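You operate a simulated robot arm through the tools that you are given. There is no shell and no other tool.

You are at the controls of a simulated robot arm. One attempt, no reset.

## Task
Set the holder stand up in the colour on the card.
Fine: loosen the screw, lay the other ring on the desk, slide the ring of that colour down the bar, tighten, and stand the sleeve in the clip. Set down upright: what you pick out.

It is judged by the outcome, as a careful person would: the job done as asked, and still so three seconds after it is handed in. It fails if anything else is knocked over, pushed out of place, dropped, spilled or broken.

## Robot
A 7-joint arm with a two-finger parallel gripper, fixed in place. Base frame: the origin is on the floor under the middle of its stand, x ahead of it, y to its left, z up; the work surface is at about z = 900. Units: mm, rad, N and s.
With the tool pointing down near the work surface it reaches from about 100 to 640 mm from the base axis. Its first joint turns from -1.152 to 1.152 rad. Payload 1.57 kg.
Tool frame: the origin (TCP) lies between the finger pads and is the grasp point; the fingertips stand 30 mm ahead of it; z points along the fingers, y is the line along which they close. The gripper opens to 80 mm. The fingers are 17 mm wide and 12 mm thick; the gripper's body (40 by 82 mm) begins 80 mm behind the TCP.
Orientation is told as [roll, pitch, yaw] about the base's x, y, z axes, in that order, counted from this pose: with the fingers straight down and closing along the base's y, the tool's x points along the base's -x, its y along +y and its z along -z.

## Interface
- The arm moves only by the tool jog_arm. Its argument "rows" is a list of rows, each an object (a shift or turn left out is 0, a gripper value left out holds the last) with "xyz": the shift along the tool's x, y, z in units of 100 mm (1.0 is 100 mm), a list of three; "delta_rot": the turn, a rotation vector about the tool's x, y, z in units of 60 degrees (1.0 is 60 degrees), a list of three; "gripper": the opening, from 0 (shut) to 1 (fully open). In form: [{"xyz": [tx, ty, tz], "delta_rot": [wx, wy, wz], "gripper": gripper}, ...]. A call has 1 to 20 rows; each row is the pose to reach, as a shift and turn from the pose commanded when the call began, along the tool's axes at that moment. A call with a number of a shift or a turn outside -1 to 1 is refused whole. A row lasts 0.2 s, in which the tool goes at most 50 mm and 0.15 rad; a call with a longer step from one row to the next is refused whole, and so is a gripper value outside its range. Where a pose cannot be reached the arm comes as near as it can. A force on the tool above 90 N (or 10 N above the force at the start of the call, whichever is more), or a blocked arm, ends the call early, and 0.2 s more pass. Each finger travels about 72 mm/s and halts on what it meets, pressing with about 30 N; the grip force reading is that of the motor and also rises with nothing between the fingers. The clock runs only during rows and for 0.2 s after the last one: add rows that repeat a pose to give the fingers time. The reply holds the time, the measured pose of the TCP, the force on the tool along the base axes, the opening and the grip force, in the units named above and with some noise, with the torque about the TCP (base axes, N m) and any sound that the robot's microphone picked up.
- Cameras (640 x 400 px; columns grow to the right, rows downward): "scene" is fixed at [39.4, 443.4, 1428.9]; the picture's right is [-0.78, -0.62, 0.00], its down [-0.30, 0.38, -0.88] and it looks along [0.55, -0.69, -0.48] (base axes); focal length 336 px, centre (320, 200). "wrist" rides on the gripper at [72, -7, -122] in the tool frame; the picture's right is [0.09, 1.00, 0.00], its down [-0.84, 0.08, -0.54] and it looks along [-0.54, 0.05, 0.84] (tool axes); focal length 238 px, centre (320, 200). There is no depth. A picture from a camera that has moved, and an enlarged one, comes with that camera's place and axes in the base frame and with its lens. The place of the scene camera against the robot may be out by one fixed shift of up to 25 mm in any direction.
- grab_frame(camera): a new picture of that camera. The clock stands still meanwhile.
- zoom(camera, box): a new picture of the part [left, top, right, bottom] of that camera's present view, enlarged. The clock stands still meanwhile.
- finish_job(): hands the job in; it is judged then, once.

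Places have to be worked out from the pictures, the camera data and where the tool is seen. Open the gripper and draw the arm clear of the work before you hand the job in, unless the task says otherwise.

The tools are called as name(argument=value, ...) on one line, values as JSON. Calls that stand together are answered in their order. jog_arm: Moves the arm, as the interface text tells. Its arguments: {"type":"object","properties":{"rows":{"type":"array"}},"required":["rows"]} The other tools are called the same way: grab_frame (camera) takes a picture; zoom (camera, box) takes an enlarged picture of a part of a camera's view; finish_job () hands the job in.

At the start:

```text
time: 0.0
tcp_pos: [361.7, -77.7, 1234.8]
tcp_rot: [-0.001, 0.0, -0.001]
contact_force: [0.3, -0.2, -1.7]
wrist_torque: [0.03, 0.0, 0.03]
finger_gap: 80.0
gripper_force: 0.1
```

scene: 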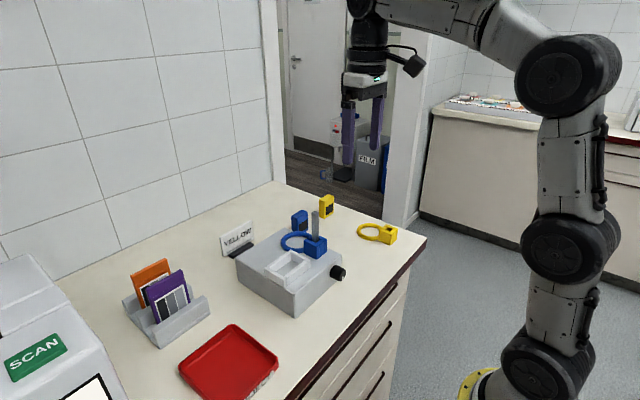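
wrist: 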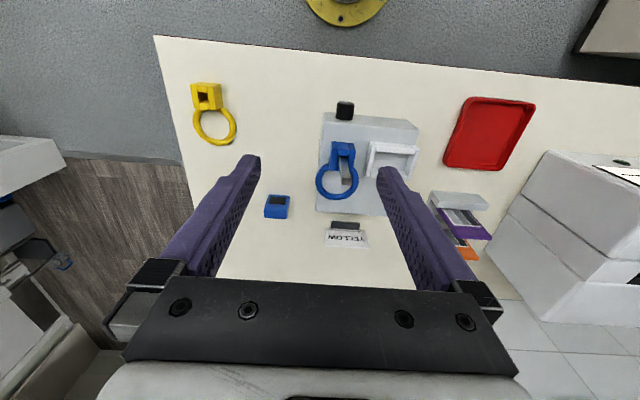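

I start by looking closely at the work area: the card, the stand with the blue ring, the yellow ring and the sleeves.

zoom(camera="scene", box=[210, 180, 410, 320])

zoom(camera="wrist", box=[170, 70, 450, 260])

zoom(camera="scene", box=[90, 240, 290, 380])

```text
2.86 times, centred on (310, 250) of scene
camera zoom: at [39.4, 443.4, 1428.9], right [-0.78, -0.62, 0.0], down [-0.3, 0.38, -0.88], along [0.55, -0.69, -0.48], focal length 959 px, centre (349, 57)
```

zoom: 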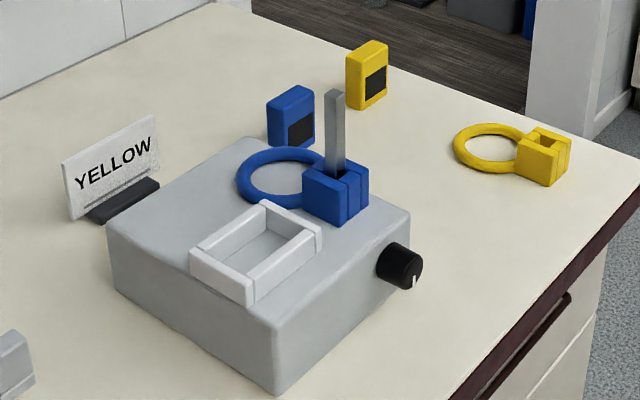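

```text
2.11 times, centred on (310, 165) of wrist
camera zoom: at [290.6, -83.9, 1357.1], right [-0.09, 1.0, 0.0], down [0.84, 0.08, 0.54], along [0.54, 0.05, -0.84], focal length 502 px, centre (341, 274)
```

zoom: 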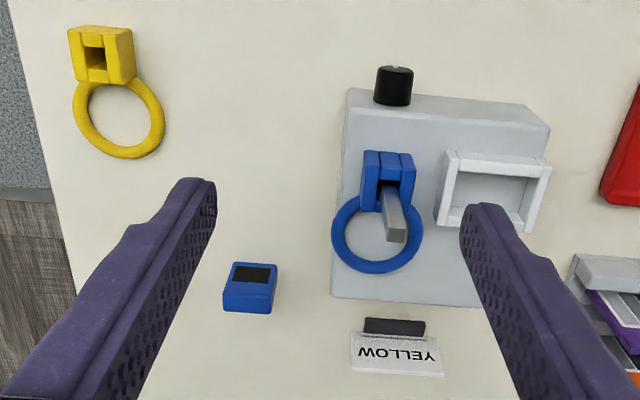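

```text
2.86 times, centred on (190, 310) of scene
camera zoom: at [39.4, 443.4, 1428.9], right [-0.78, -0.62, 0.0], down [-0.3, 0.38, -0.88], along [0.55, -0.69, -0.48], focal length 959 px, centre (691, -114)
```

zoom: 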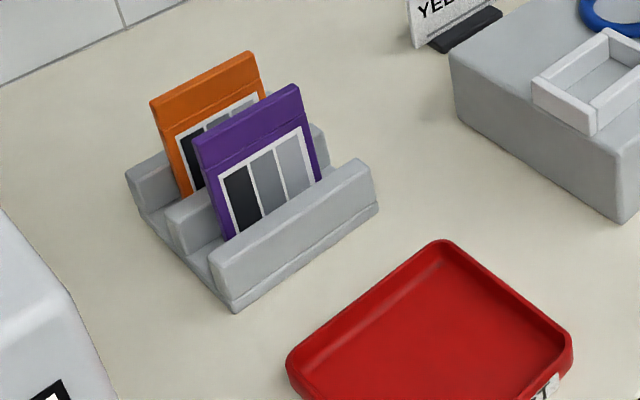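

The card reads YELLOW: blue ring is on the bar, yellow ring lies on the desk, and I judge the knob near (376,-33,932), the bar near (438,-33) with its top near z 1074, and the box top near z 965. I move the wrist camera nearer for sharper measurements.

jog_arm(rows=[{"xyz": [0.1, 0.12, 0.2]}, {"xyz": [0.2, 0.24, 0.4]}, {"xyz": [0.3, 0.36, 0.6]}, {"xyz": [0.4, 0.45, 0.8]}, {"xyz": [0.4, 0.45, 0.8]}])

grab_frame(camera="wrist")

zoom(camera="wrist", box=[230, 60, 470, 210])

zoom(camera="scene", box=[270, 190, 370, 300])

```text
time: 1.2
tcp_pos: [322.3, -32.0, 1156.1]
tcp_rot: [0.0, -0.002, 0.0]
contact_force: [-0.8, 0.1, 0.5]
wrist_torque: [0.02, 0.01, -0.02]
finger_gap: 80.4
gripper_force: 0.0
```

```text
taken
camera wrist: at [250.7, -38.8, 1276.7], right [-0.09, 1.0, 0.0], down [0.84, 0.08, 0.54], along [0.54, 0.05, -0.84], focal length 238 px, centre (320, 200)
```

wrist: 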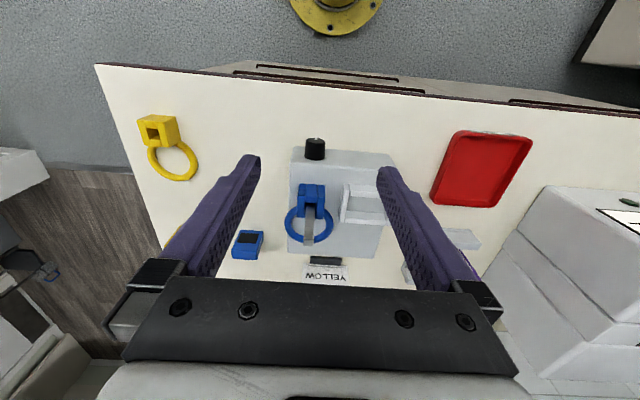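

```text
2.67 times, centred on (350, 135) of wrist
camera zoom: at [250.7, -38.8, 1276.7], right [-0.09, 1.0, 0.0], down [0.84, 0.08, 0.54], along [0.54, 0.05, -0.84], focal length 636 px, centre (240, 373)
```

zoom: 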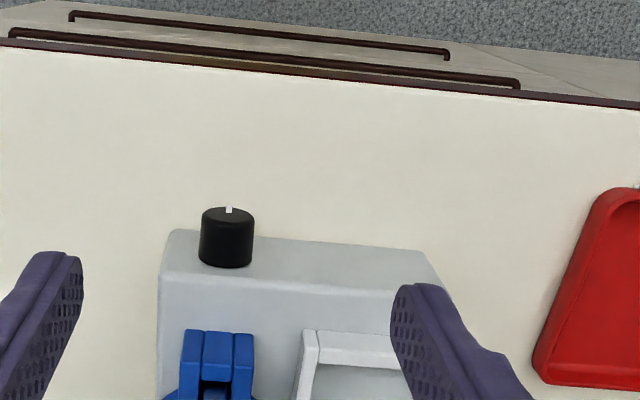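

```text
3.64 times, centred on (320, 245) of scene
camera zoom: at [39.4, 443.4, 1428.9], right [-0.78, -0.62, 0.0], down [-0.3, 0.38, -0.88], along [0.55, -0.69, -0.48], focal length 1220 px, centre (320, 36)
```

zoom: 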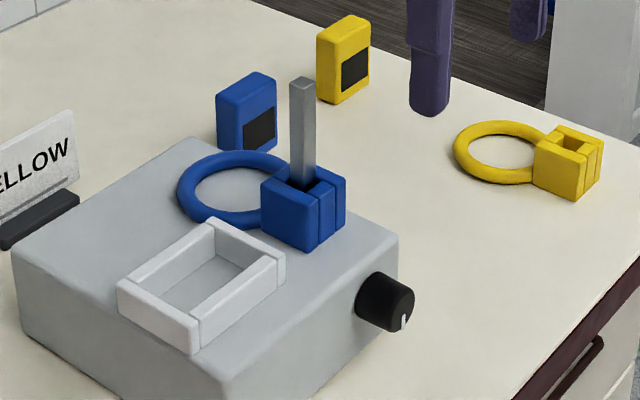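

The knob mark points straight down and the knob looks about 30 mm across at y≈-34. I tilt the tool forward to test a front approach and to see the knob's face from the front.

jog_arm(rows=[{"xyz": [0.12, 0, 0.06], "delta_rot": [0, -0.125, 0]}, {"xyz": [0.24, 0, 0.12], "delta_rot": [0, -0.25, 0]}, {"xyz": [0.36, 0, 0.18], "delta_rot": [0, -0.375, 0]}, {"xyz": [0.48, 0, 0.24], "delta_rot": [0, -0.5, 0]}, {"xyz": [0.6, 0, 0.3], "delta_rot": [0, -0.625, 0]}, {"xyz": [0.72, 0, 0.36], "delta_rot": [0, -0.75, 0]}, {"xyz": [0.72, 0, 0.36], "delta_rot": [0, -0.75, 0]}])

grab_frame(camera="wrist")

grab_frame(camera="scene")

```text
time: 2.8
tcp_pos: [250.8, -31.8, 1119.3]
tcp_rot: [-0.002, -0.789, 0.003]
contact_force: [0.0, 1.0, -0.5]
wrist_torque: [0.0, -0.03, -0.01]
finger_gap: 80.0
gripper_force: 0.1
```

```text
taken
camera wrist: at [113.8, -38.4, 1153.9], right [-0.06, 1.0, -0.07], down [0.21, 0.08, 0.98], along [0.98, 0.05, -0.21], focal length 238 px, centre (320, 200)
```

wrist: 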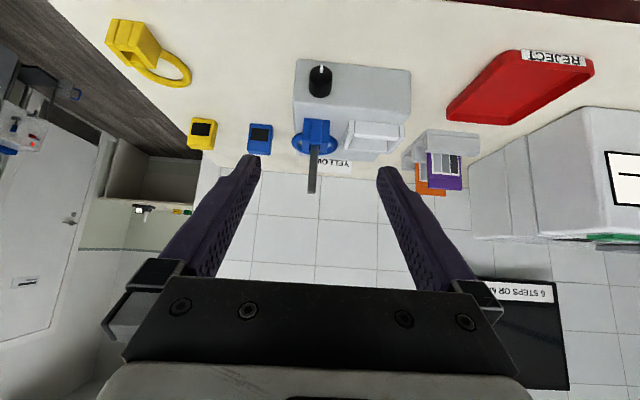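

```text
taken
```

scene: 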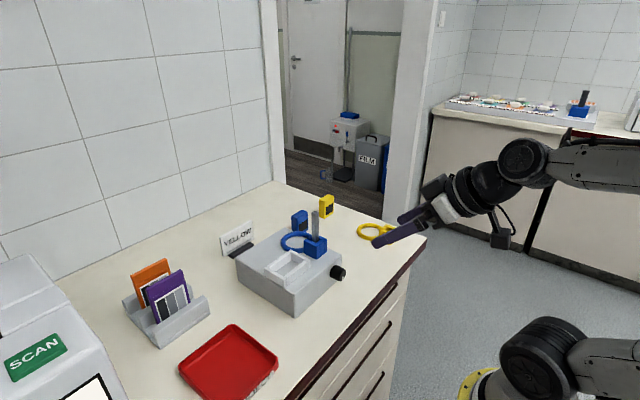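

The pitched pose is reached easily. There is a notice and another stand in the background that may matter, so I zoom in on them and on the knob.

zoom(camera="scene", box=[430, 70, 640, 150])

zoom(camera="wrist", box=[270, 40, 430, 200])

zoom(camera="wrist", box=[100, 0, 300, 170])

zoom(camera="wrist", box=[460, 260, 600, 400])

```text
3.05 times, centred on (535, 110) of scene
camera zoom: at [39.4, 443.4, 1428.9], right [-0.78, -0.62, 0.0], down [-0.3, 0.38, -0.88], along [0.55, -0.69, -0.48], focal length 1023 px, centre (-335, 474)
```

zoom: 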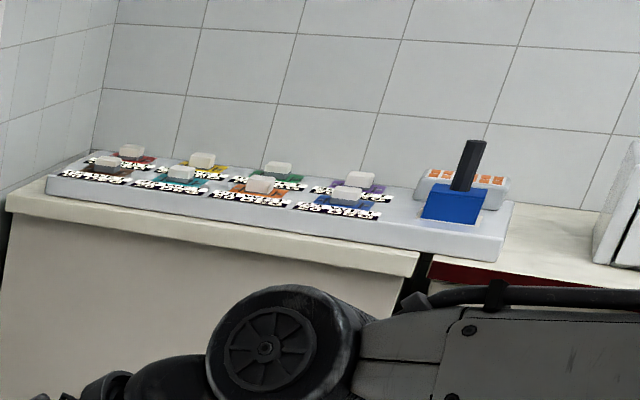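

```text
2.50 times, centred on (350, 120) of wrist
camera zoom: at [113.8, -38.4, 1153.9], right [-0.06, 1.0, -0.07], down [0.21, 0.08, 0.98], along [0.98, 0.05, -0.21], focal length 596 px, centre (245, 400)
```

zoom: 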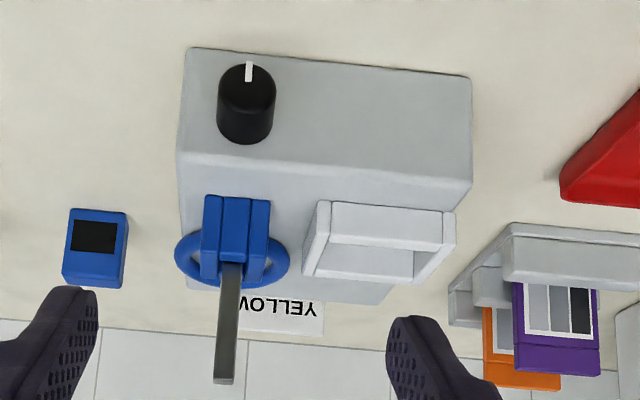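

```text
2.35 times, centred on (200, 85) of wrist
camera zoom: at [113.8, -38.4, 1153.9], right [-0.06, 1.0, -0.07], down [0.21, 0.08, 0.98], along [0.98, 0.05, -0.21], focal length 561 px, centre (602, 471)
```

zoom: 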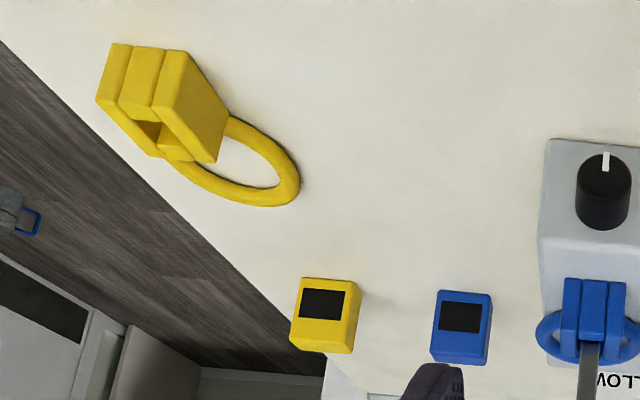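

```text
2.86 times, centred on (530, 330) of wrist
camera zoom: at [113.8, -38.4, 1153.9], right [-0.06, 1.0, -0.07], down [0.21, 0.08, 0.98], along [0.98, 0.05, -0.21], focal length 681 px, centre (-280, -171)
```

zoom: 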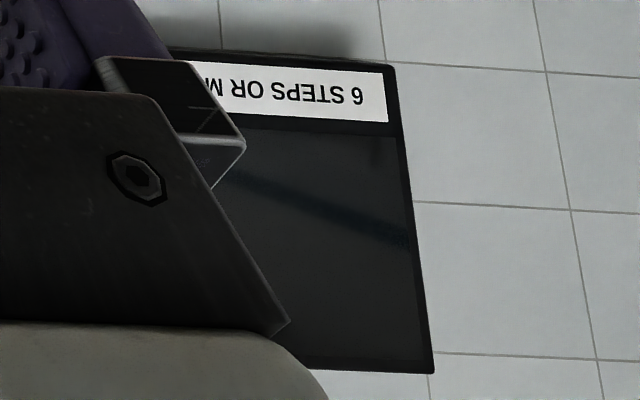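

Combining views: knob front at about (369,-35,940), diameter ≈29, box face x≈393, box top z≈966, bar top (440,-34,1073). I now bring the tool fully horizontal (pointing +x) in free space to check it is reachable for turning the knob.

jog_arm(rows=[{"xyz": [0.095, -0.005, 0.16], "delta_rot": [0, -0.125, 0]}, {"xyz": [0.19, -0.01, 0.32], "delta_rot": [0, -0.25, 0]}, {"xyz": [0.28, -0.015, 0.48], "delta_rot": [0, -0.375, 0]}, {"xyz": [0.38, -0.02, 0.65], "delta_rot": [0, -0.5, 0]}, {"xyz": [0.47, -0.025, 0.81], "delta_rot": [0, -0.625, 0]}, {"xyz": [0.566, -0.03, 0.976], "delta_rot": [0, -0.745, 0]}, {"xyz": [0.566, -0.03, 0.976], "delta_rot": [0, -0.745, 0]}])

grab_frame(camera="scene")

grab_frame(camera="wrist")

```text
time: 4.6
tcp_pos: [295.3, -42.1, 1064.7]
tcp_rot: [-2.594, -1.439, 2.592]
contact_force: [-0.3, -0.3, 0.1]
wrist_torque: [0.04, -0.01, 0.02]
finger_gap: 79.9
gripper_force: 0.1
stopped in row 7: the arm was blocked; the commanded pose is now the measured one
```

```text
taken
```

scene: 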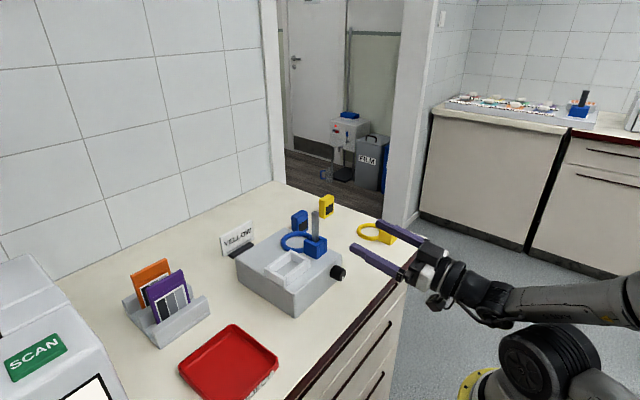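

```text
taken
camera wrist: at [181.7, -54.6, 980.2], right [0.02, 0.99, -0.16], down [-0.63, 0.13, 0.76], along [0.78, 0.09, 0.63], focal length 238 px, centre (320, 200)
```

wrist: 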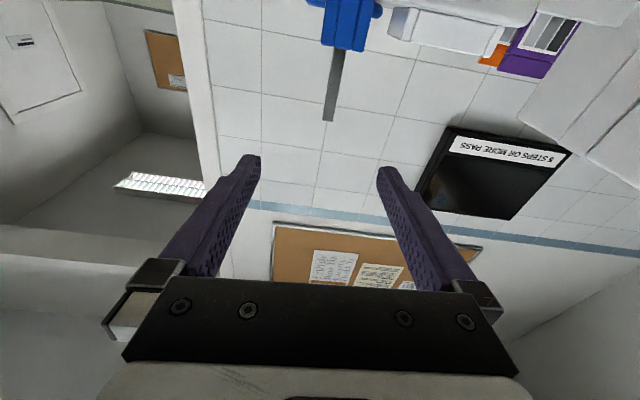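

Blocked there: the arm is folded too far back near x 295, z 1065. I shift the tool forward and level it, to see whether the horizontal pose is reachable at the knob's distance.

jog_arm(rows=[{"xyz": [0.1, 0.03, 0.16], "delta_rot": [0, 0.035, 0.022]}, {"xyz": [0.2, 0.06, 0.32], "delta_rot": [0, 0.07, 0.044]}, {"xyz": [0.3, 0.09, 0.47], "delta_rot": [0, 0.107, 0.066]}, {"xyz": [0.3, 0.09, 0.47], "delta_rot": [0, 0.107, 0.066]}])

```text
time: 5.6
tcp_pos: [344.3, -38.6, 1037.9]
tcp_rot: [0.704, -1.566, -0.707]
contact_force: [-1.4, -0.4, -0.1]
wrist_torque: [0.02, -0.03, -0.03]
finger_gap: 80.0
gripper_force: 0.0
```

The level pose holds at x≈344. Next I lower towards the knob height with the open fingers straddling the knob, fingertips still ahead of the box face.

jog_arm(rows=[{"xyz": [0.2, 0.01, -0.05]}, {"xyz": [0.4, 0.02, -0.1]}, {"xyz": [0.6, 0.035, -0.1]}, {"xyz": [0.77, 0.035, -0.1]}, {"xyz": [0.77, 0.035, -0.1]}])

grab_frame(camera="scene")

```text
time: 6.8
tcp_pos: [330.1, -41.6, 982.9]
tcp_rot: [0.855, -1.564, -0.855]
contact_force: [-0.5, -0.5, 0.5]
wrist_torque: [0.0, 0.0, 0.02]
finger_gap: 80.1
gripper_force: 0.0
out of reach, approached as far as the arm can: row 3, 4, 5
```

```text
taken
```

scene: 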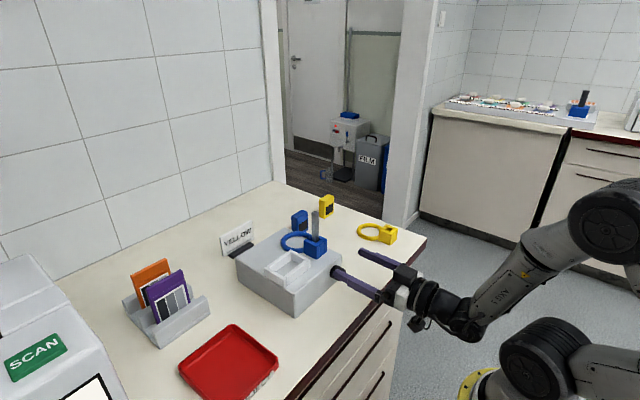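

Horizontal is just out of reach at the knob, so I'll grip the knob with the tool pitched 45° instead: the flat pads still clamp its sides, and turning is a roll about the knob axis. I pitch back to 45° just above and before the knob.

jog_arm(rows=[{"xyz": [-0.01, 0.01, 0.01], "delta_rot": [0, 0.125, 0]}, {"xyz": [-0.02, 0.02, 0.02], "delta_rot": [0, 0.25, 0]}, {"xyz": [-0.03, 0.03, 0.03], "delta_rot": [0, 0.375, 0]}, {"xyz": [-0.04, 0.04, 0.04], "delta_rot": [0, 0.5, 0]}, {"xyz": [-0.05, 0.05, 0.05], "delta_rot": [0, 0.625, 0]}, {"xyz": [-0.05, 0.066, 0.05], "delta_rot": [0, 0.745, 0]}, {"xyz": [-0.05, 0.066, 0.05], "delta_rot": [0, 0.745, 0]}])

grab_frame(camera="wrist")

zoom(camera="scene", box=[260, 180, 460, 320])

```text
time: 8.4
tcp_pos: [335.0, -36.5, 988.6]
tcp_rot: [0.005, -0.787, -0.005]
contact_force: [0.2, -0.3, 0.0]
wrist_torque: [0.02, 0.01, -0.02]
finger_gap: 80.1
gripper_force: 0.1
```

```text
taken
camera wrist: at [198.6, -43.0, 1022.9], right [-0.06, 1.0, -0.06], down [0.21, 0.07, 0.98], along [0.98, 0.05, -0.21], focal length 238 px, centre (320, 200)
```

wrist: 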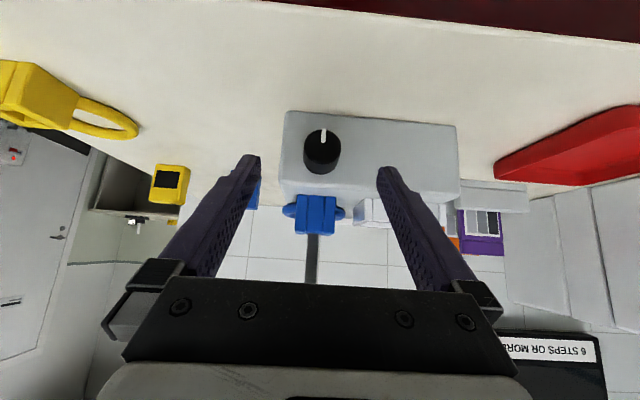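

```text
2.86 times, centred on (360, 250) of scene
camera zoom: at [39.4, 443.4, 1428.9], right [-0.78, -0.62, 0.0], down [-0.3, 0.38, -0.88], along [0.55, -0.69, -0.48], focal length 959 px, centre (206, 57)
```

zoom: 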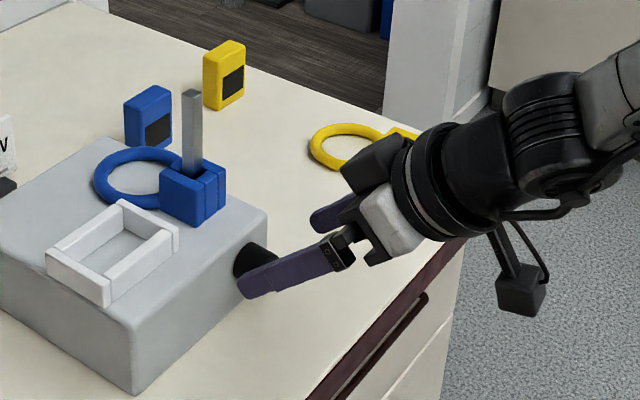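

The 45° pose works. I zoom in from this closer view to refine knob and block positions.

zoom(camera="wrist", box=[260, 90, 480, 250])

zoom(camera="wrist", box=[270, 100, 370, 250])

```text
2.50 times, centred on (370, 170) of wrist
camera zoom: at [198.6, -43.0, 1022.9], right [-0.06, 1.0, -0.06], down [0.21, 0.07, 0.98], along [0.98, 0.05, -0.21], focal length 596 px, centre (195, 275)
```

zoom: 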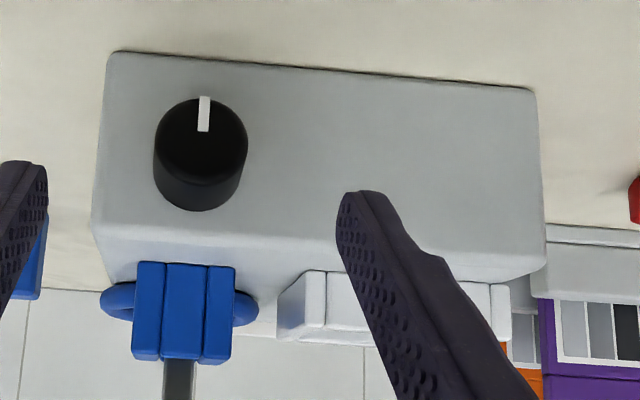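

```text
2.67 times, centred on (320, 175) of wrist
camera zoom: at [198.6, -43.0, 1022.9], right [-0.06, 1.0, -0.06], down [0.21, 0.07, 0.98], along [0.98, 0.05, -0.21], focal length 636 px, centre (320, 267)
```

zoom: 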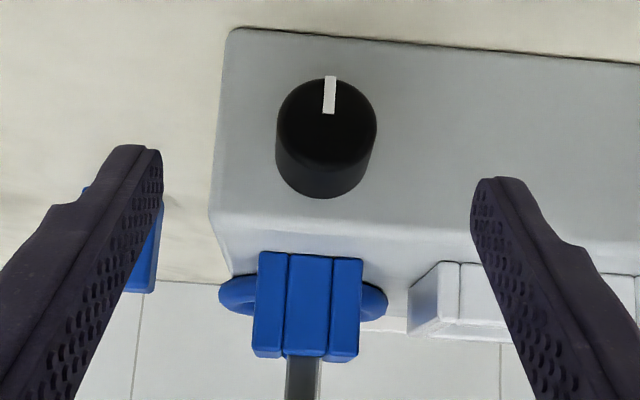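

Refined: knob axis ≈ (y −35, z 941), front x≈369; blue block front x≈419, 37 wide, z≈968–1007. I advance the fingers around the knob (tip about 4 mm short of the box face).

jog_arm(rows=[{"xyz": [0.01, 0.005, 0.13]}, {"xyz": [0.018, 0.01, 0.27]}, {"xyz": [0.026, 0.015, 0.4]}, {"xyz": [0.026, 0.015, 0.4]}])

zoom(camera="scene", box=[280, 200, 400, 300])

zoom(camera="wrist", box=[220, 90, 420, 250])

```text
time: 9.4
tcp_pos: [361.2, -35.6, 956.2]
tcp_rot: [0.004, -0.787, -0.006]
contact_force: [0.5, -0.4, -0.1]
wrist_torque: [0.03, 0.0, -0.02]
finger_gap: 79.9
gripper_force: 0.1
```

```text
4.00 times, centred on (340, 250) of scene
camera zoom: at [39.4, 443.4, 1428.9], right [-0.78, -0.62, 0.0], down [-0.3, 0.38, -0.88], along [0.55, -0.69, -0.48], focal length 1342 px, centre (240, 0)
```

zoom: 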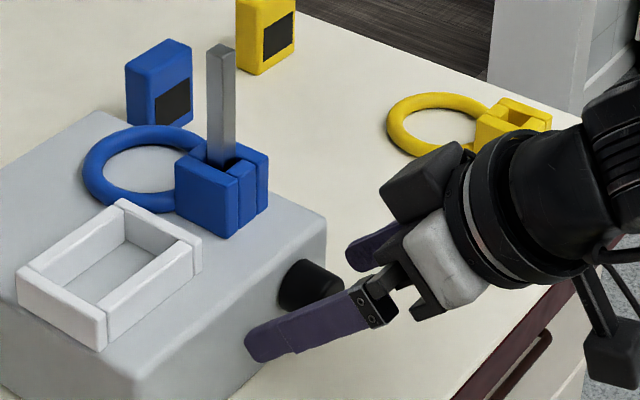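

```text
2.50 times, centred on (320, 170) of wrist
camera zoom: at [223.7, -43.0, 992.2], right [-0.06, 1.0, -0.06], down [0.21, 0.07, 0.98], along [0.98, 0.05, -0.21], focal length 596 px, centre (320, 275)
```

zoom: 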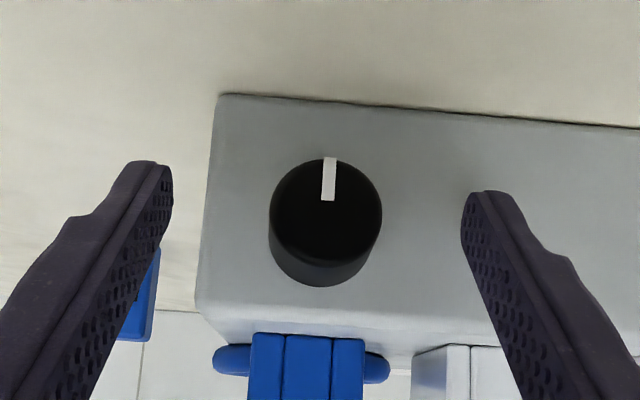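

The fingers straddle the knob symmetrically. I close the gripper on it.

jog_arm(rows=[{"gripper": 0.5}, {"gripper": 0.3}, {"gripper": 0.2}, {"gripper": 0.2}, {"gripper": 0.2}])

zoom(camera="wrist", box=[220, 90, 420, 250])

```text
time: 10.6
tcp_pos: [361.7, -35.9, 957.8]
tcp_rot: [0.005, -0.789, -0.004]
contact_force: [0.1, 14.7, -0.2]
wrist_torque: [0.13, -0.06, 0.41]
finger_gap: 29.1
gripper_force: 38.8
```

```text
2.50 times, centred on (320, 170) of wrist
camera zoom: at [223.7, -42.3, 992.2], right [-0.07, 1.0, -0.06], down [0.21, 0.07, 0.98], along [0.98, 0.05, -0.21], focal length 596 px, centre (320, 275)
```

zoom: 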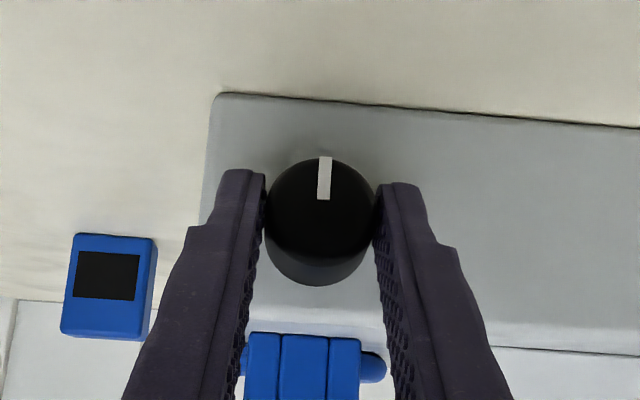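

Gripped at 29.1 mm, with 14.7 N sideways, so the knob centre is slightly more to +y. I nudge 1 mm to relieve it.

jog_arm(rows=[{"xyz": [0, 0.005, 0]}, {"xyz": [0, 0.01, 0]}])

```text
time: 11.2
tcp_pos: [360.6, -35.3, 957.3]
tcp_rot: [0.004, -0.786, -0.006]
contact_force: [-19.0, 12.5, 8.6]
wrist_torque: [0.18, -0.1, 0.45]
finger_gap: 29.3
gripper_force: 38.9
```

Forces shifted oddly; I hold still once to re-read them before turning.

jog_arm(rows=[{"xyz": [0, 0, 0]}])

```text
time: 11.6
tcp_pos: [360.5, -34.5, 956.3]
tcp_rot: [0.005, -0.787, -0.005]
contact_force: [-24.6, 13.8, 10.3]
wrist_torque: [0.17, 0.09, 0.31]
finger_gap: 29.2
gripper_force: 39.3
```

About 25 N pushing back along −x remains; I back off ~1.5 mm along x while gripped to relieve it.

jog_arm(rows=[{"xyz": [0.007, 0.006, -0.007]}, {"xyz": [0.01, 0.012, -0.01]}, {"xyz": [0.01, 0.012, -0.01]}])

```text
time: 12.4
tcp_pos: [360.0, -33.8, 957.8]
tcp_rot: [0.002, -0.785, -0.007]
contact_force: [24.1, -2.8, -18.5]
wrist_torque: [-0.03, 0.1, -0.03]
finger_gap: 29.5
gripper_force: 39.0
```

y is now relieved (knob y≈−33.8). I rotate about the knob axis counter-clockwise (loosen) in a first small stroke of ~21° and check forces.

jog_arm(rows=[{"xyz": [-0.003, 0.0205, 0.005], "delta_rot": [0.0842, 0, -0.0842]}, {"xyz": [-0.0004, 0.0407, 0.0076], "delta_rot": [0.1684, 0, -0.1684]}, {"xyz": [0.004, 0.0603, 0.012], "delta_rot": [0.2526, 0, -0.2526]}, {"xyz": [0.004, 0.0603, 0.012], "delta_rot": [0.2526, 0, -0.2526]}])

zoom(camera="wrist", box=[220, 90, 420, 250])

zoom(camera="scene", box=[280, 200, 400, 300])

```text
time: 13.4
tcp_pos: [360.8, -29.9, 957.9]
tcp_rot: [-0.511, -0.724, 0.343]
contact_force: [14.6, -31.1, -10.4]
wrist_torque: [-0.28, 0.2, -0.61]
finger_gap: 29.4
gripper_force: 38.7
```

```text
2.50 times, centred on (320, 170) of wrist
camera zoom: at [223.5, -22.4, 991.6], right [-0.06, 0.9, -0.43], down [0.21, 0.43, 0.88], along [0.98, -0.04, -0.21], focal length 596 px, centre (320, 275)
```

zoom: 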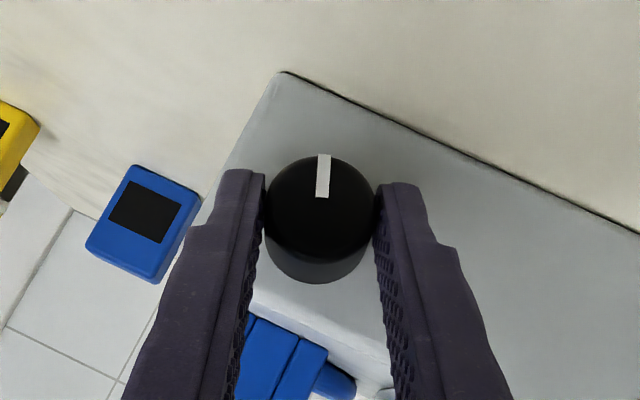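

```text
4.00 times, centred on (340, 250) of scene
camera zoom: at [40.0, 442.5, 1429.2], right [-0.78, -0.62, 0.0], down [-0.3, 0.38, -0.88], along [0.55, -0.69, -0.48], focal length 1342 px, centre (240, 0)
```

zoom: 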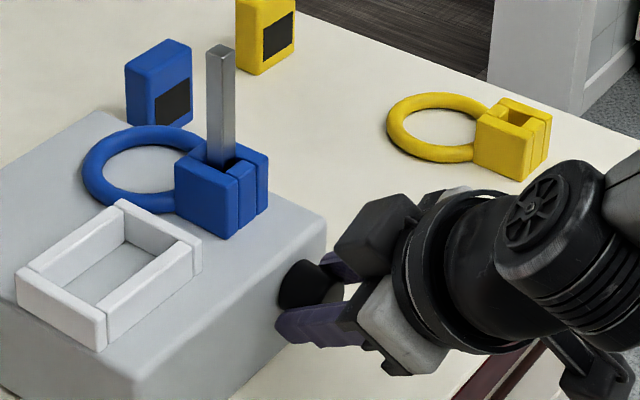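

The knob turns with the gripper (mark stays aligned to the fingers). The side force suggests the axis is a bit higher (z≈944), so I correct the pivot and continue loosening to −60°.

jog_arm(rows=[{"xyz": [0.0, 0.0003, 0.006], "delta_rot": [0.0758, 0, -0.0758]}, {"xyz": [0.0017, 0.0147, 0.0077], "delta_rot": [0.1516, 0, -0.1516]}, {"xyz": [0.0046, 0.0287, 0.0106], "delta_rot": [0.2274, 0, -0.2274]}, {"xyz": [0.0085, 0.0422, 0.0145], "delta_rot": [0.3032, 0, -0.3032]}, {"xyz": [0.0135, 0.0549, 0.0195], "delta_rot": [0.379, 0, -0.379]}, {"xyz": [0.0195, 0.0668, 0.0255], "delta_rot": [0.4545, 0, -0.4545]}, {"xyz": [0.0195, 0.0668, 0.0255], "delta_rot": [0.4545, 0, -0.4545]}])

zoom(camera="wrist", box=[220, 90, 420, 250])

zoom(camera="scene", box=[240, 180, 440, 320])

```text
time: 15.0
tcp_pos: [360.8, -23.1, 951.5]
tcp_rot: [-1.181, -0.363, 0.711]
contact_force: [-4.0, -21.9, 1.0]
wrist_torque: [-0.15, -0.21, -0.32]
finger_gap: 29.2
gripper_force: 39.0
```

```text
2.50 times, centred on (320, 170) of wrist
camera zoom: at [223.8, 4.1, 975.2], right [-0.06, 0.44, -0.89], down [0.21, 0.88, 0.42], along [0.98, -0.16, -0.15], focal length 596 px, centre (320, 275)
```

zoom: 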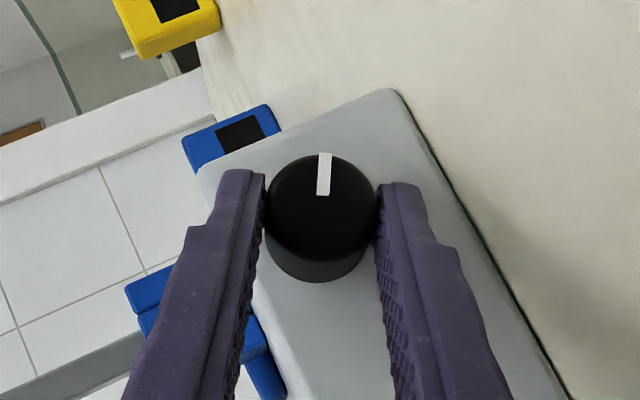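

```text
2.86 times, centred on (340, 250) of scene
camera zoom: at [39.3, 442.8, 1429.1], right [-0.78, -0.62, 0.0], down [-0.3, 0.38, -0.88], along [0.55, -0.69, -0.48], focal length 959 px, centre (263, 57)
```

zoom: 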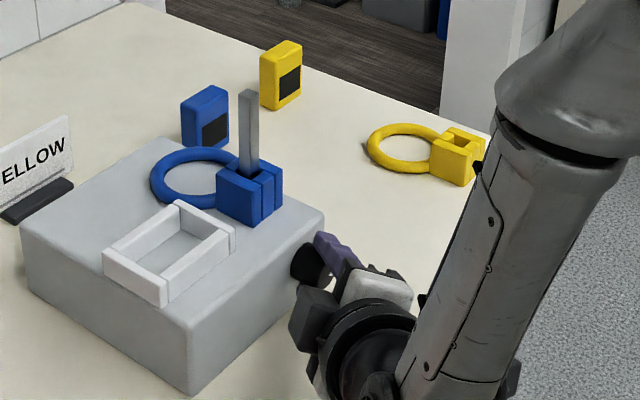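

The knob has turned 60° smoothly. I open slightly, check it stays put, and swing back around the knob to take another stroke.

jog_arm(rows=[{"gripper": 0.55}, {"gripper": 0.55}])

jog_arm(rows=[{"xyz": [0.0008, -0.017, 0.0008], "delta_rot": [-0.0884, 0, 0.0884]}, {"xyz": [0.0031, -0.0336, 0.0031], "delta_rot": [-0.1768, 0, 0.1768]}, {"xyz": [0.007, -0.0497, 0.007], "delta_rot": [-0.2652, 0, 0.2652]}, {"xyz": [0.0123, -0.065, 0.0123], "delta_rot": [-0.3536, 0, 0.3536]}, {"xyz": [0.019, -0.0791, 0.019], "delta_rot": [-0.4419, 0, 0.4419]}, {"xyz": [0.0269, -0.0919, 0.0269], "delta_rot": [-0.5303, 0, 0.5303]}, {"xyz": [0.036, -0.1031, 0.036], "delta_rot": [-0.6187, 0, 0.6187]}, {"xyz": [0.046, -0.1126, 0.046], "delta_rot": [-0.7071, 0, 0.7071]}, {"xyz": [0.046, -0.1126, 0.046], "delta_rot": [-0.7071, 0, 0.7071]}])

zoom(camera="wrist", box=[220, 90, 420, 250])

```text
time: 15.6
tcp_pos: [361.3, -22.1, 952.3]
tcp_rot: [-1.182, -0.367, 0.714]
contact_force: [0.2, 0.1, 0.2]
wrist_torque: [0.02, 0.0, 0.0]
finger_gap: 43.9
gripper_force: 0.1
```

```text
time: 17.6
tcp_pos: [360.1, -33.4, 959.1]
tcp_rot: [0.006, -0.786, -0.006]
contact_force: [-0.5, 0.4, 0.1]
wrist_torque: [0.02, 0.01, -0.01]
finger_gap: 44.0
gripper_force: 0.0
out of reach, approached as far as the arm can: row 8
```

```text
2.50 times, centred on (320, 170) of wrist
camera zoom: at [223.3, -40.9, 993.5], right [-0.06, 1.0, -0.06], down [0.21, 0.07, 0.98], along [0.98, 0.05, -0.21], focal length 596 px, centre (320, 275)
```

zoom: 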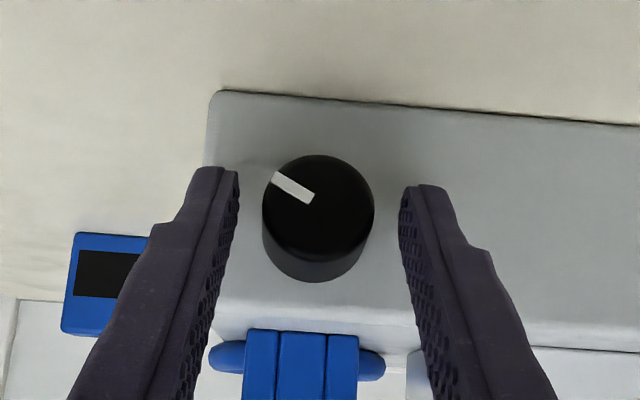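

The mark now points ~60° counter-clockwise from its start. I swing a further +45° the other way so the next stroke is longer.

jog_arm(rows=[{"xyz": [0.0008, -0.017, 0.0008], "delta_rot": [-0.0884, 0, 0.0884]}, {"xyz": [0.0031, -0.0336, 0.0031], "delta_rot": [-0.1768, 0, 0.1768]}, {"xyz": [0.007, -0.0497, 0.007], "delta_rot": [-0.2652, 0, 0.2652]}, {"xyz": [0.0123, -0.065, 0.0123], "delta_rot": [-0.3536, 0, 0.3536]}, {"xyz": [0.019, -0.0791, 0.019], "delta_rot": [-0.4419, 0, 0.4419]}, {"xyz": [0.0269, -0.0919, 0.0269], "delta_rot": [-0.5303, 0, 0.5303]}, {"xyz": [0.0269, -0.0919, 0.0269], "delta_rot": [-0.5303, 0, 0.5303]}])

zoom(camera="wrist", box=[220, 90, 420, 250])

```text
time: 19.2
tcp_pos: [361.4, -42.5, 951.8]
tcp_rot: [0.961, -0.522, -0.621]
contact_force: [1.1, 0.4, 0.4]
wrist_torque: [-0.03, -0.01, 0.02]
finger_gap: 44.2
gripper_force: 0.2
```

```text
2.50 times, centred on (320, 170) of wrist
camera zoom: at [223.6, -72.8, 973.5], right [-0.07, 0.75, 0.66], down [0.21, -0.64, 0.74], along [0.98, 0.18, -0.11], focal length 596 px, centre (320, 275)
```

zoom: 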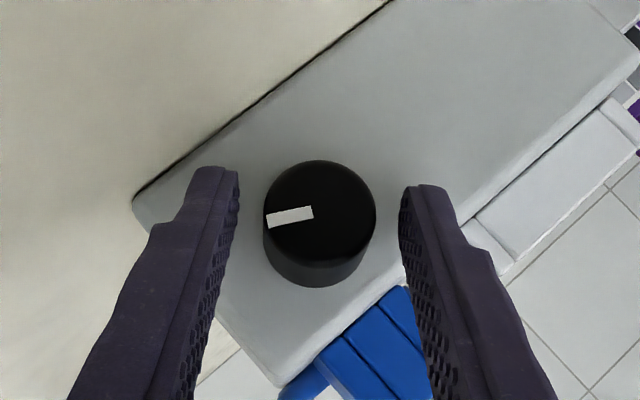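

The knob is centred between the fingers. I close and take the next loosening stroke.

jog_arm(rows=[{"gripper": 0.2}, {"gripper": 0.2}, {"gripper": 0.2}])

jog_arm(rows=[{"xyz": [0.0008, 0.017, 0.0008], "delta_rot": [0.0884, 0, -0.0884]}, {"xyz": [0.0031, 0.0336, 0.0031], "delta_rot": [0.1768, 0, -0.1768]}, {"xyz": [0.007, 0.0497, 0.007], "delta_rot": [0.2652, 0, -0.2652]}, {"xyz": [0.0123, 0.065, 0.0123], "delta_rot": [0.3536, 0, -0.3536]}, {"xyz": [0.019, 0.0791, 0.019], "delta_rot": [0.4419, 0, -0.4419]}, {"xyz": [0.0269, 0.0919, 0.0269], "delta_rot": [0.5303, 0, -0.5303]}, {"xyz": [0.0269, 0.0919, 0.0269], "delta_rot": [0.5303, 0, -0.5303]}])

```text
time: 20.0
tcp_pos: [360.7, -43.9, 953.0]
tcp_rot: [0.958, -0.523, -0.62]
contact_force: [0.6, -3.5, -3.9]
wrist_torque: [-0.04, -0.02, 0.01]
finger_gap: 29.2
gripper_force: 38.9
```

```text
time: 21.6
tcp_pos: [359.9, -36.0, 957.6]
tcp_rot: [0.006, -0.786, -0.011]
contact_force: [1.3, -29.8, -10.8]
wrist_torque: [-0.37, 0.18, -0.69]
finger_gap: 29.0
gripper_force: 38.3
```

Turned another 45°. I continue the stroke a further 60°.

jog_arm(rows=[{"xyz": [0.0008, 0.01, 0.0008], "delta_rot": [0.0884, 0, -0.0884]}, {"xyz": [0.0031, 0.0256, 0.0031], "delta_rot": [0.1768, 0, -0.1768]}, {"xyz": [0.007, 0.0397, 0.007], "delta_rot": [0.2652, 0, -0.2652]}, {"xyz": [0.0123, 0.055, 0.0123], "delta_rot": [0.3536, 0, -0.3536]}, {"xyz": [0.019, 0.0691, 0.019], "delta_rot": [0.4419, 0, -0.4419]}, {"xyz": [0.0269, 0.0819, 0.0269], "delta_rot": [0.5303, 0, -0.5303]}, {"xyz": [0.036, 0.0931, 0.036], "delta_rot": [0.6187, 0, -0.6187]}, {"xyz": [0.046, 0.1026, 0.046], "delta_rot": [0.7071, 0, -0.7071]}, {"xyz": [0.046, 0.1026, 0.046], "delta_rot": [0.7071, 0, -0.7071]}])

grab_frame(camera="wrist")

zoom(camera="scene", box=[240, 180, 440, 320])

```text
time: 23.6
tcp_pos: [359.9, -24.6, 951.8]
tcp_rot: [-1.182, -0.361, 0.712]
contact_force: [-18.9, 3.2, -0.4]
wrist_torque: [0.04, -0.03, 0.33]
finger_gap: 29.0
gripper_force: 38.5
```

```text
taken
camera wrist: at [223.6, 3.7, 975.1], right [-0.06, 0.44, -0.89], down [0.21, 0.88, 0.42], along [0.98, -0.16, -0.15], focal length 238 px, centre (320, 200)
```

wrist: 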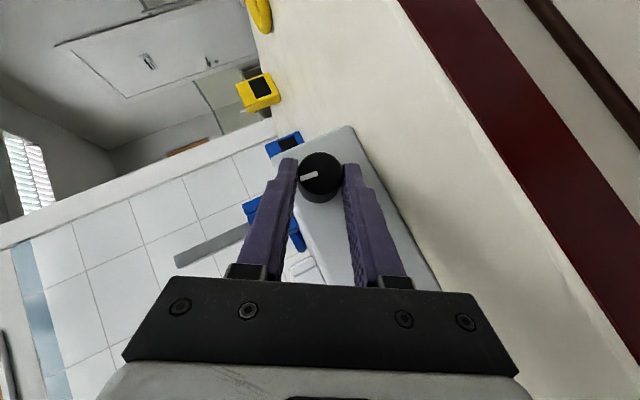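

```text
2.86 times, centred on (340, 250) of scene
camera zoom: at [38.9, 443.5, 1428.9], right [-0.78, -0.62, 0.0], down [-0.3, 0.38, -0.88], along [0.55, -0.69, -0.48], focal length 959 px, centre (263, 57)
```

zoom: 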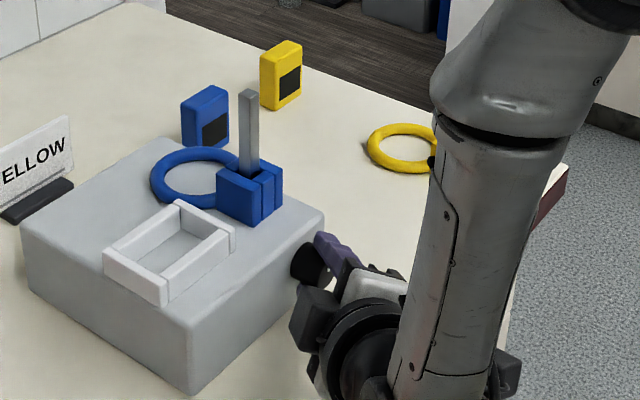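

About 165° of loosening in total now. I release, back straight out along the tool axis, then return to upright attitude for a gentle lift test of the blue ring.

jog_arm(rows=[{"gripper": 0.6}, {"gripper": 0.6}, {"xyz": [0, 0, -0.25], "gripper": 0.6}, {"xyz": [0, 0, -0.5], "gripper": 0.6}, {"xyz": [0, 0, -0.75], "gripper": 0.6}, {"xyz": [0, 0, -0.75], "gripper": 0.6}])

jog_arm(rows=[{"xyz": [0, 0, 0], "delta_rot": [-0.0884, 0, 0.0884]}, {"xyz": [0, 0, 0], "delta_rot": [-0.1768, 0, 0.1768]}, {"xyz": [0, 0, 0], "delta_rot": [-0.2652, 0, 0.2652]}, {"xyz": [0, 0, 0], "delta_rot": [-0.3536, 0, 0.3536]}, {"xyz": [0, 0, 0], "delta_rot": [-0.4419, 0, 0.4419]}, {"xyz": [0, 0, 0], "delta_rot": [-0.5303, 0, 0.5303]}, {"xyz": [0, 0, 0], "delta_rot": [-0.6187, 0, 0.6187]}, {"xyz": [0, 0, 0], "delta_rot": [-0.7071, 0, 0.7071]}, {"xyz": [0, 0, 0], "delta_rot": [-0.7071, 0, 0.7071]}])

grab_frame(camera="wrist")

zoom(camera="scene", box=[240, 180, 440, 320])

```text
time: 25.0
tcp_pos: [307.5, 25.0, 977.6]
tcp_rot: [-1.183, -0.366, 0.712]
contact_force: [-0.4, 0.1, -0.5]
wrist_torque: [-0.01, 0.0, 0.0]
finger_gap: 48.1
gripper_force: 0.0
```

```text
time: 27.0
tcp_pos: [307.1, 22.7, 978.1]
tcp_rot: [0.006, -0.789, -0.004]
contact_force: [0.6, 0.5, -0.1]
wrist_torque: [0.04, 0.0, 0.0]
finger_gap: 48.0
gripper_force: 0.0
```

```text
taken
camera wrist: at [171.3, 15.9, 1013.5], right [-0.06, 1.0, -0.06], down [0.21, 0.07, 0.98], along [0.98, 0.05, -0.21], focal length 238 px, centre (320, 200)
```

wrist: 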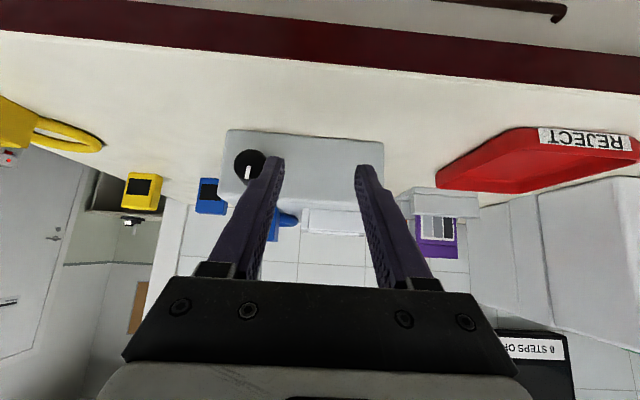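

```text
2.86 times, centred on (340, 250) of scene
camera zoom: at [39.4, 443.4, 1428.9], right [-0.78, -0.62, 0.0], down [-0.3, 0.38, -0.88], along [0.55, -0.69, -0.48], focal length 959 px, centre (263, 57)
```

zoom: 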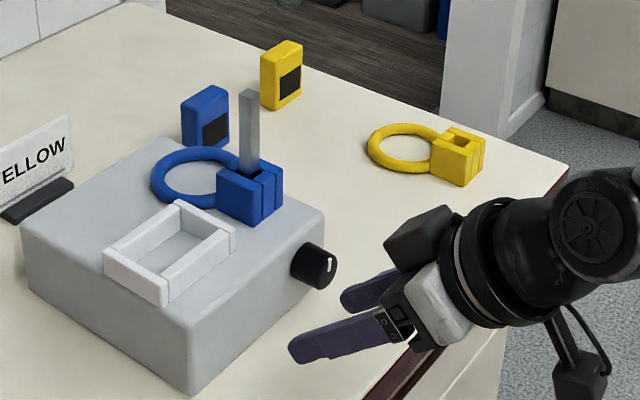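

The mark now points up (about 165° turned) and the box has not moved. I raise the arm and bring the tool to point straight down.

jog_arm(rows=[{"xyz": [-0.16, -0.09, -0.11], "delta_rot": [0, 0.125, 0]}, {"xyz": [-0.33, -0.19, -0.22], "delta_rot": [0, 0.25, 0]}, {"xyz": [-0.5, -0.28, -0.33], "delta_rot": [0, 0.375, 0]}, {"xyz": [-0.66, -0.38, -0.44], "delta_rot": [0, 0.5, 0]}, {"xyz": [-0.83, -0.48, -0.55], "delta_rot": [0, 0.625, 0]}, {"xyz": [-0.99, -0.57, -0.66], "delta_rot": [0, 0.752, 0], "gripper": 1.0}, {"xyz": [-0.99, -0.57, -0.66], "delta_rot": [0, 0.752, 0], "gripper": 1.0}])

grab_frame(camera="wrist")

zoom(camera="wrist", box=[260, 130, 400, 280])

```text
time: 28.6
tcp_pos: [330.7, -34.0, 1095.2]
tcp_rot: [0.002, 0.0, -0.002]
contact_force: [0.6, 0.6, -0.2]
wrist_torque: [0.02, 0.01, 0.05]
finger_gap: 80.0
gripper_force: 0.1
out of reach, approached as far as the arm can: row 1, 2
```

```text
taken
camera wrist: at [259.0, -40.8, 1216.7], right [-0.09, 1.0, 0.0], down [0.84, 0.07, 0.54], along [0.54, 0.05, -0.84], focal length 238 px, centre (320, 200)
```

wrist: 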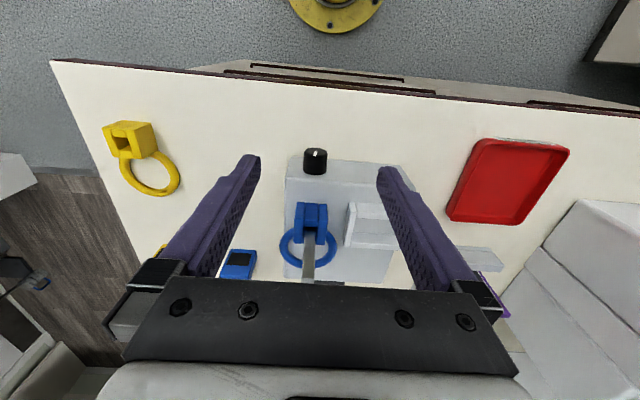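

```text
2.67 times, centred on (330, 205) of wrist
camera zoom: at [259.0, -40.8, 1216.7], right [-0.09, 1.0, 0.0], down [0.84, 0.07, 0.54], along [0.54, 0.05, -0.84], focal length 636 px, centre (293, 187)
```

zoom: 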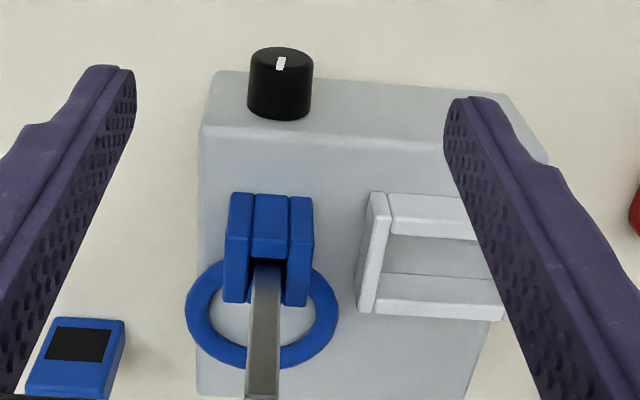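

I zoom on the yellow ring and the clip from this view for their shape.

zoom(camera="wrist", box=[80, 100, 220, 220])

zoom(camera="scene", box=[340, 205, 420, 255])

zoom(camera="scene", box=[270, 190, 350, 280])

```text
3.33 times, centred on (150, 160) of wrist
camera zoom: at [259.0, -40.8, 1216.7], right [-0.09, 1.0, 0.0], down [0.84, 0.07, 0.54], along [0.54, 0.05, -0.84], focal length 794 px, centre (887, 333)
```

zoom: 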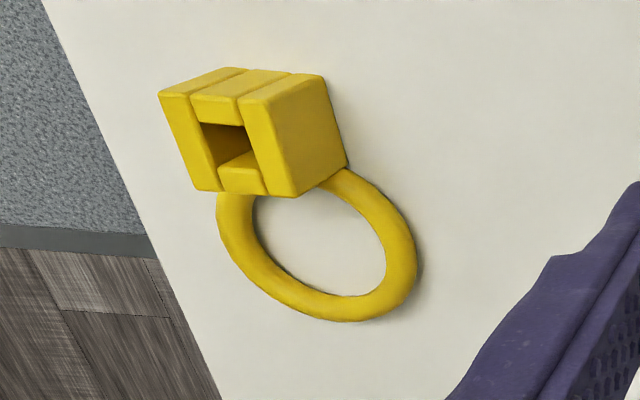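

```text
8.00 times, centred on (380, 230) of scene
camera zoom: at [39.4, 443.4, 1428.9], right [-0.78, -0.62, 0.0], down [-0.3, 0.38, -0.88], along [0.55, -0.69, -0.48], focal length 2684 px, centre (-160, -40)
```

zoom: 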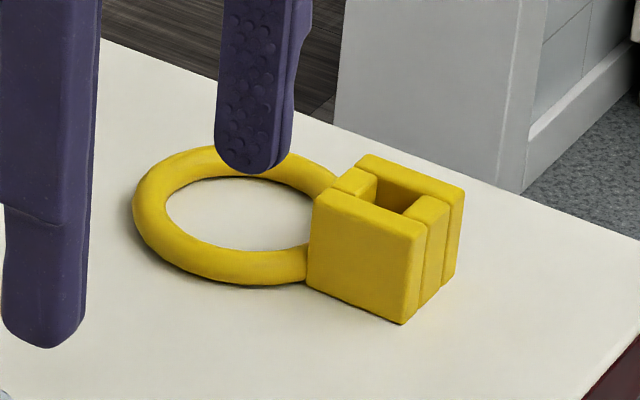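

```text
4.44 times, centred on (310, 235) of scene
camera zoom: at [39.4, 443.4, 1428.9], right [-0.78, -0.62, 0.0], down [-0.3, 0.38, -0.88], along [0.55, -0.69, -0.48], focal length 1491 px, centre (364, 44)
```

zoom: 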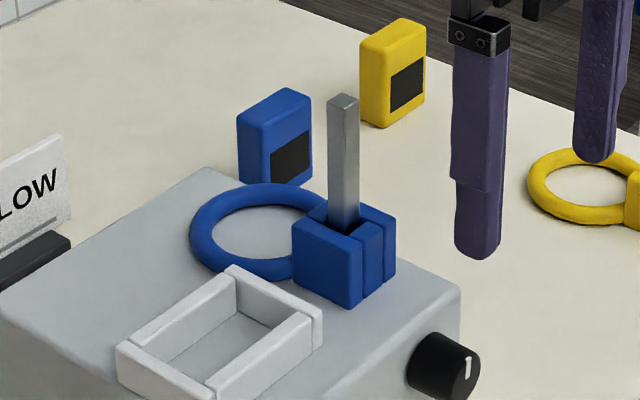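

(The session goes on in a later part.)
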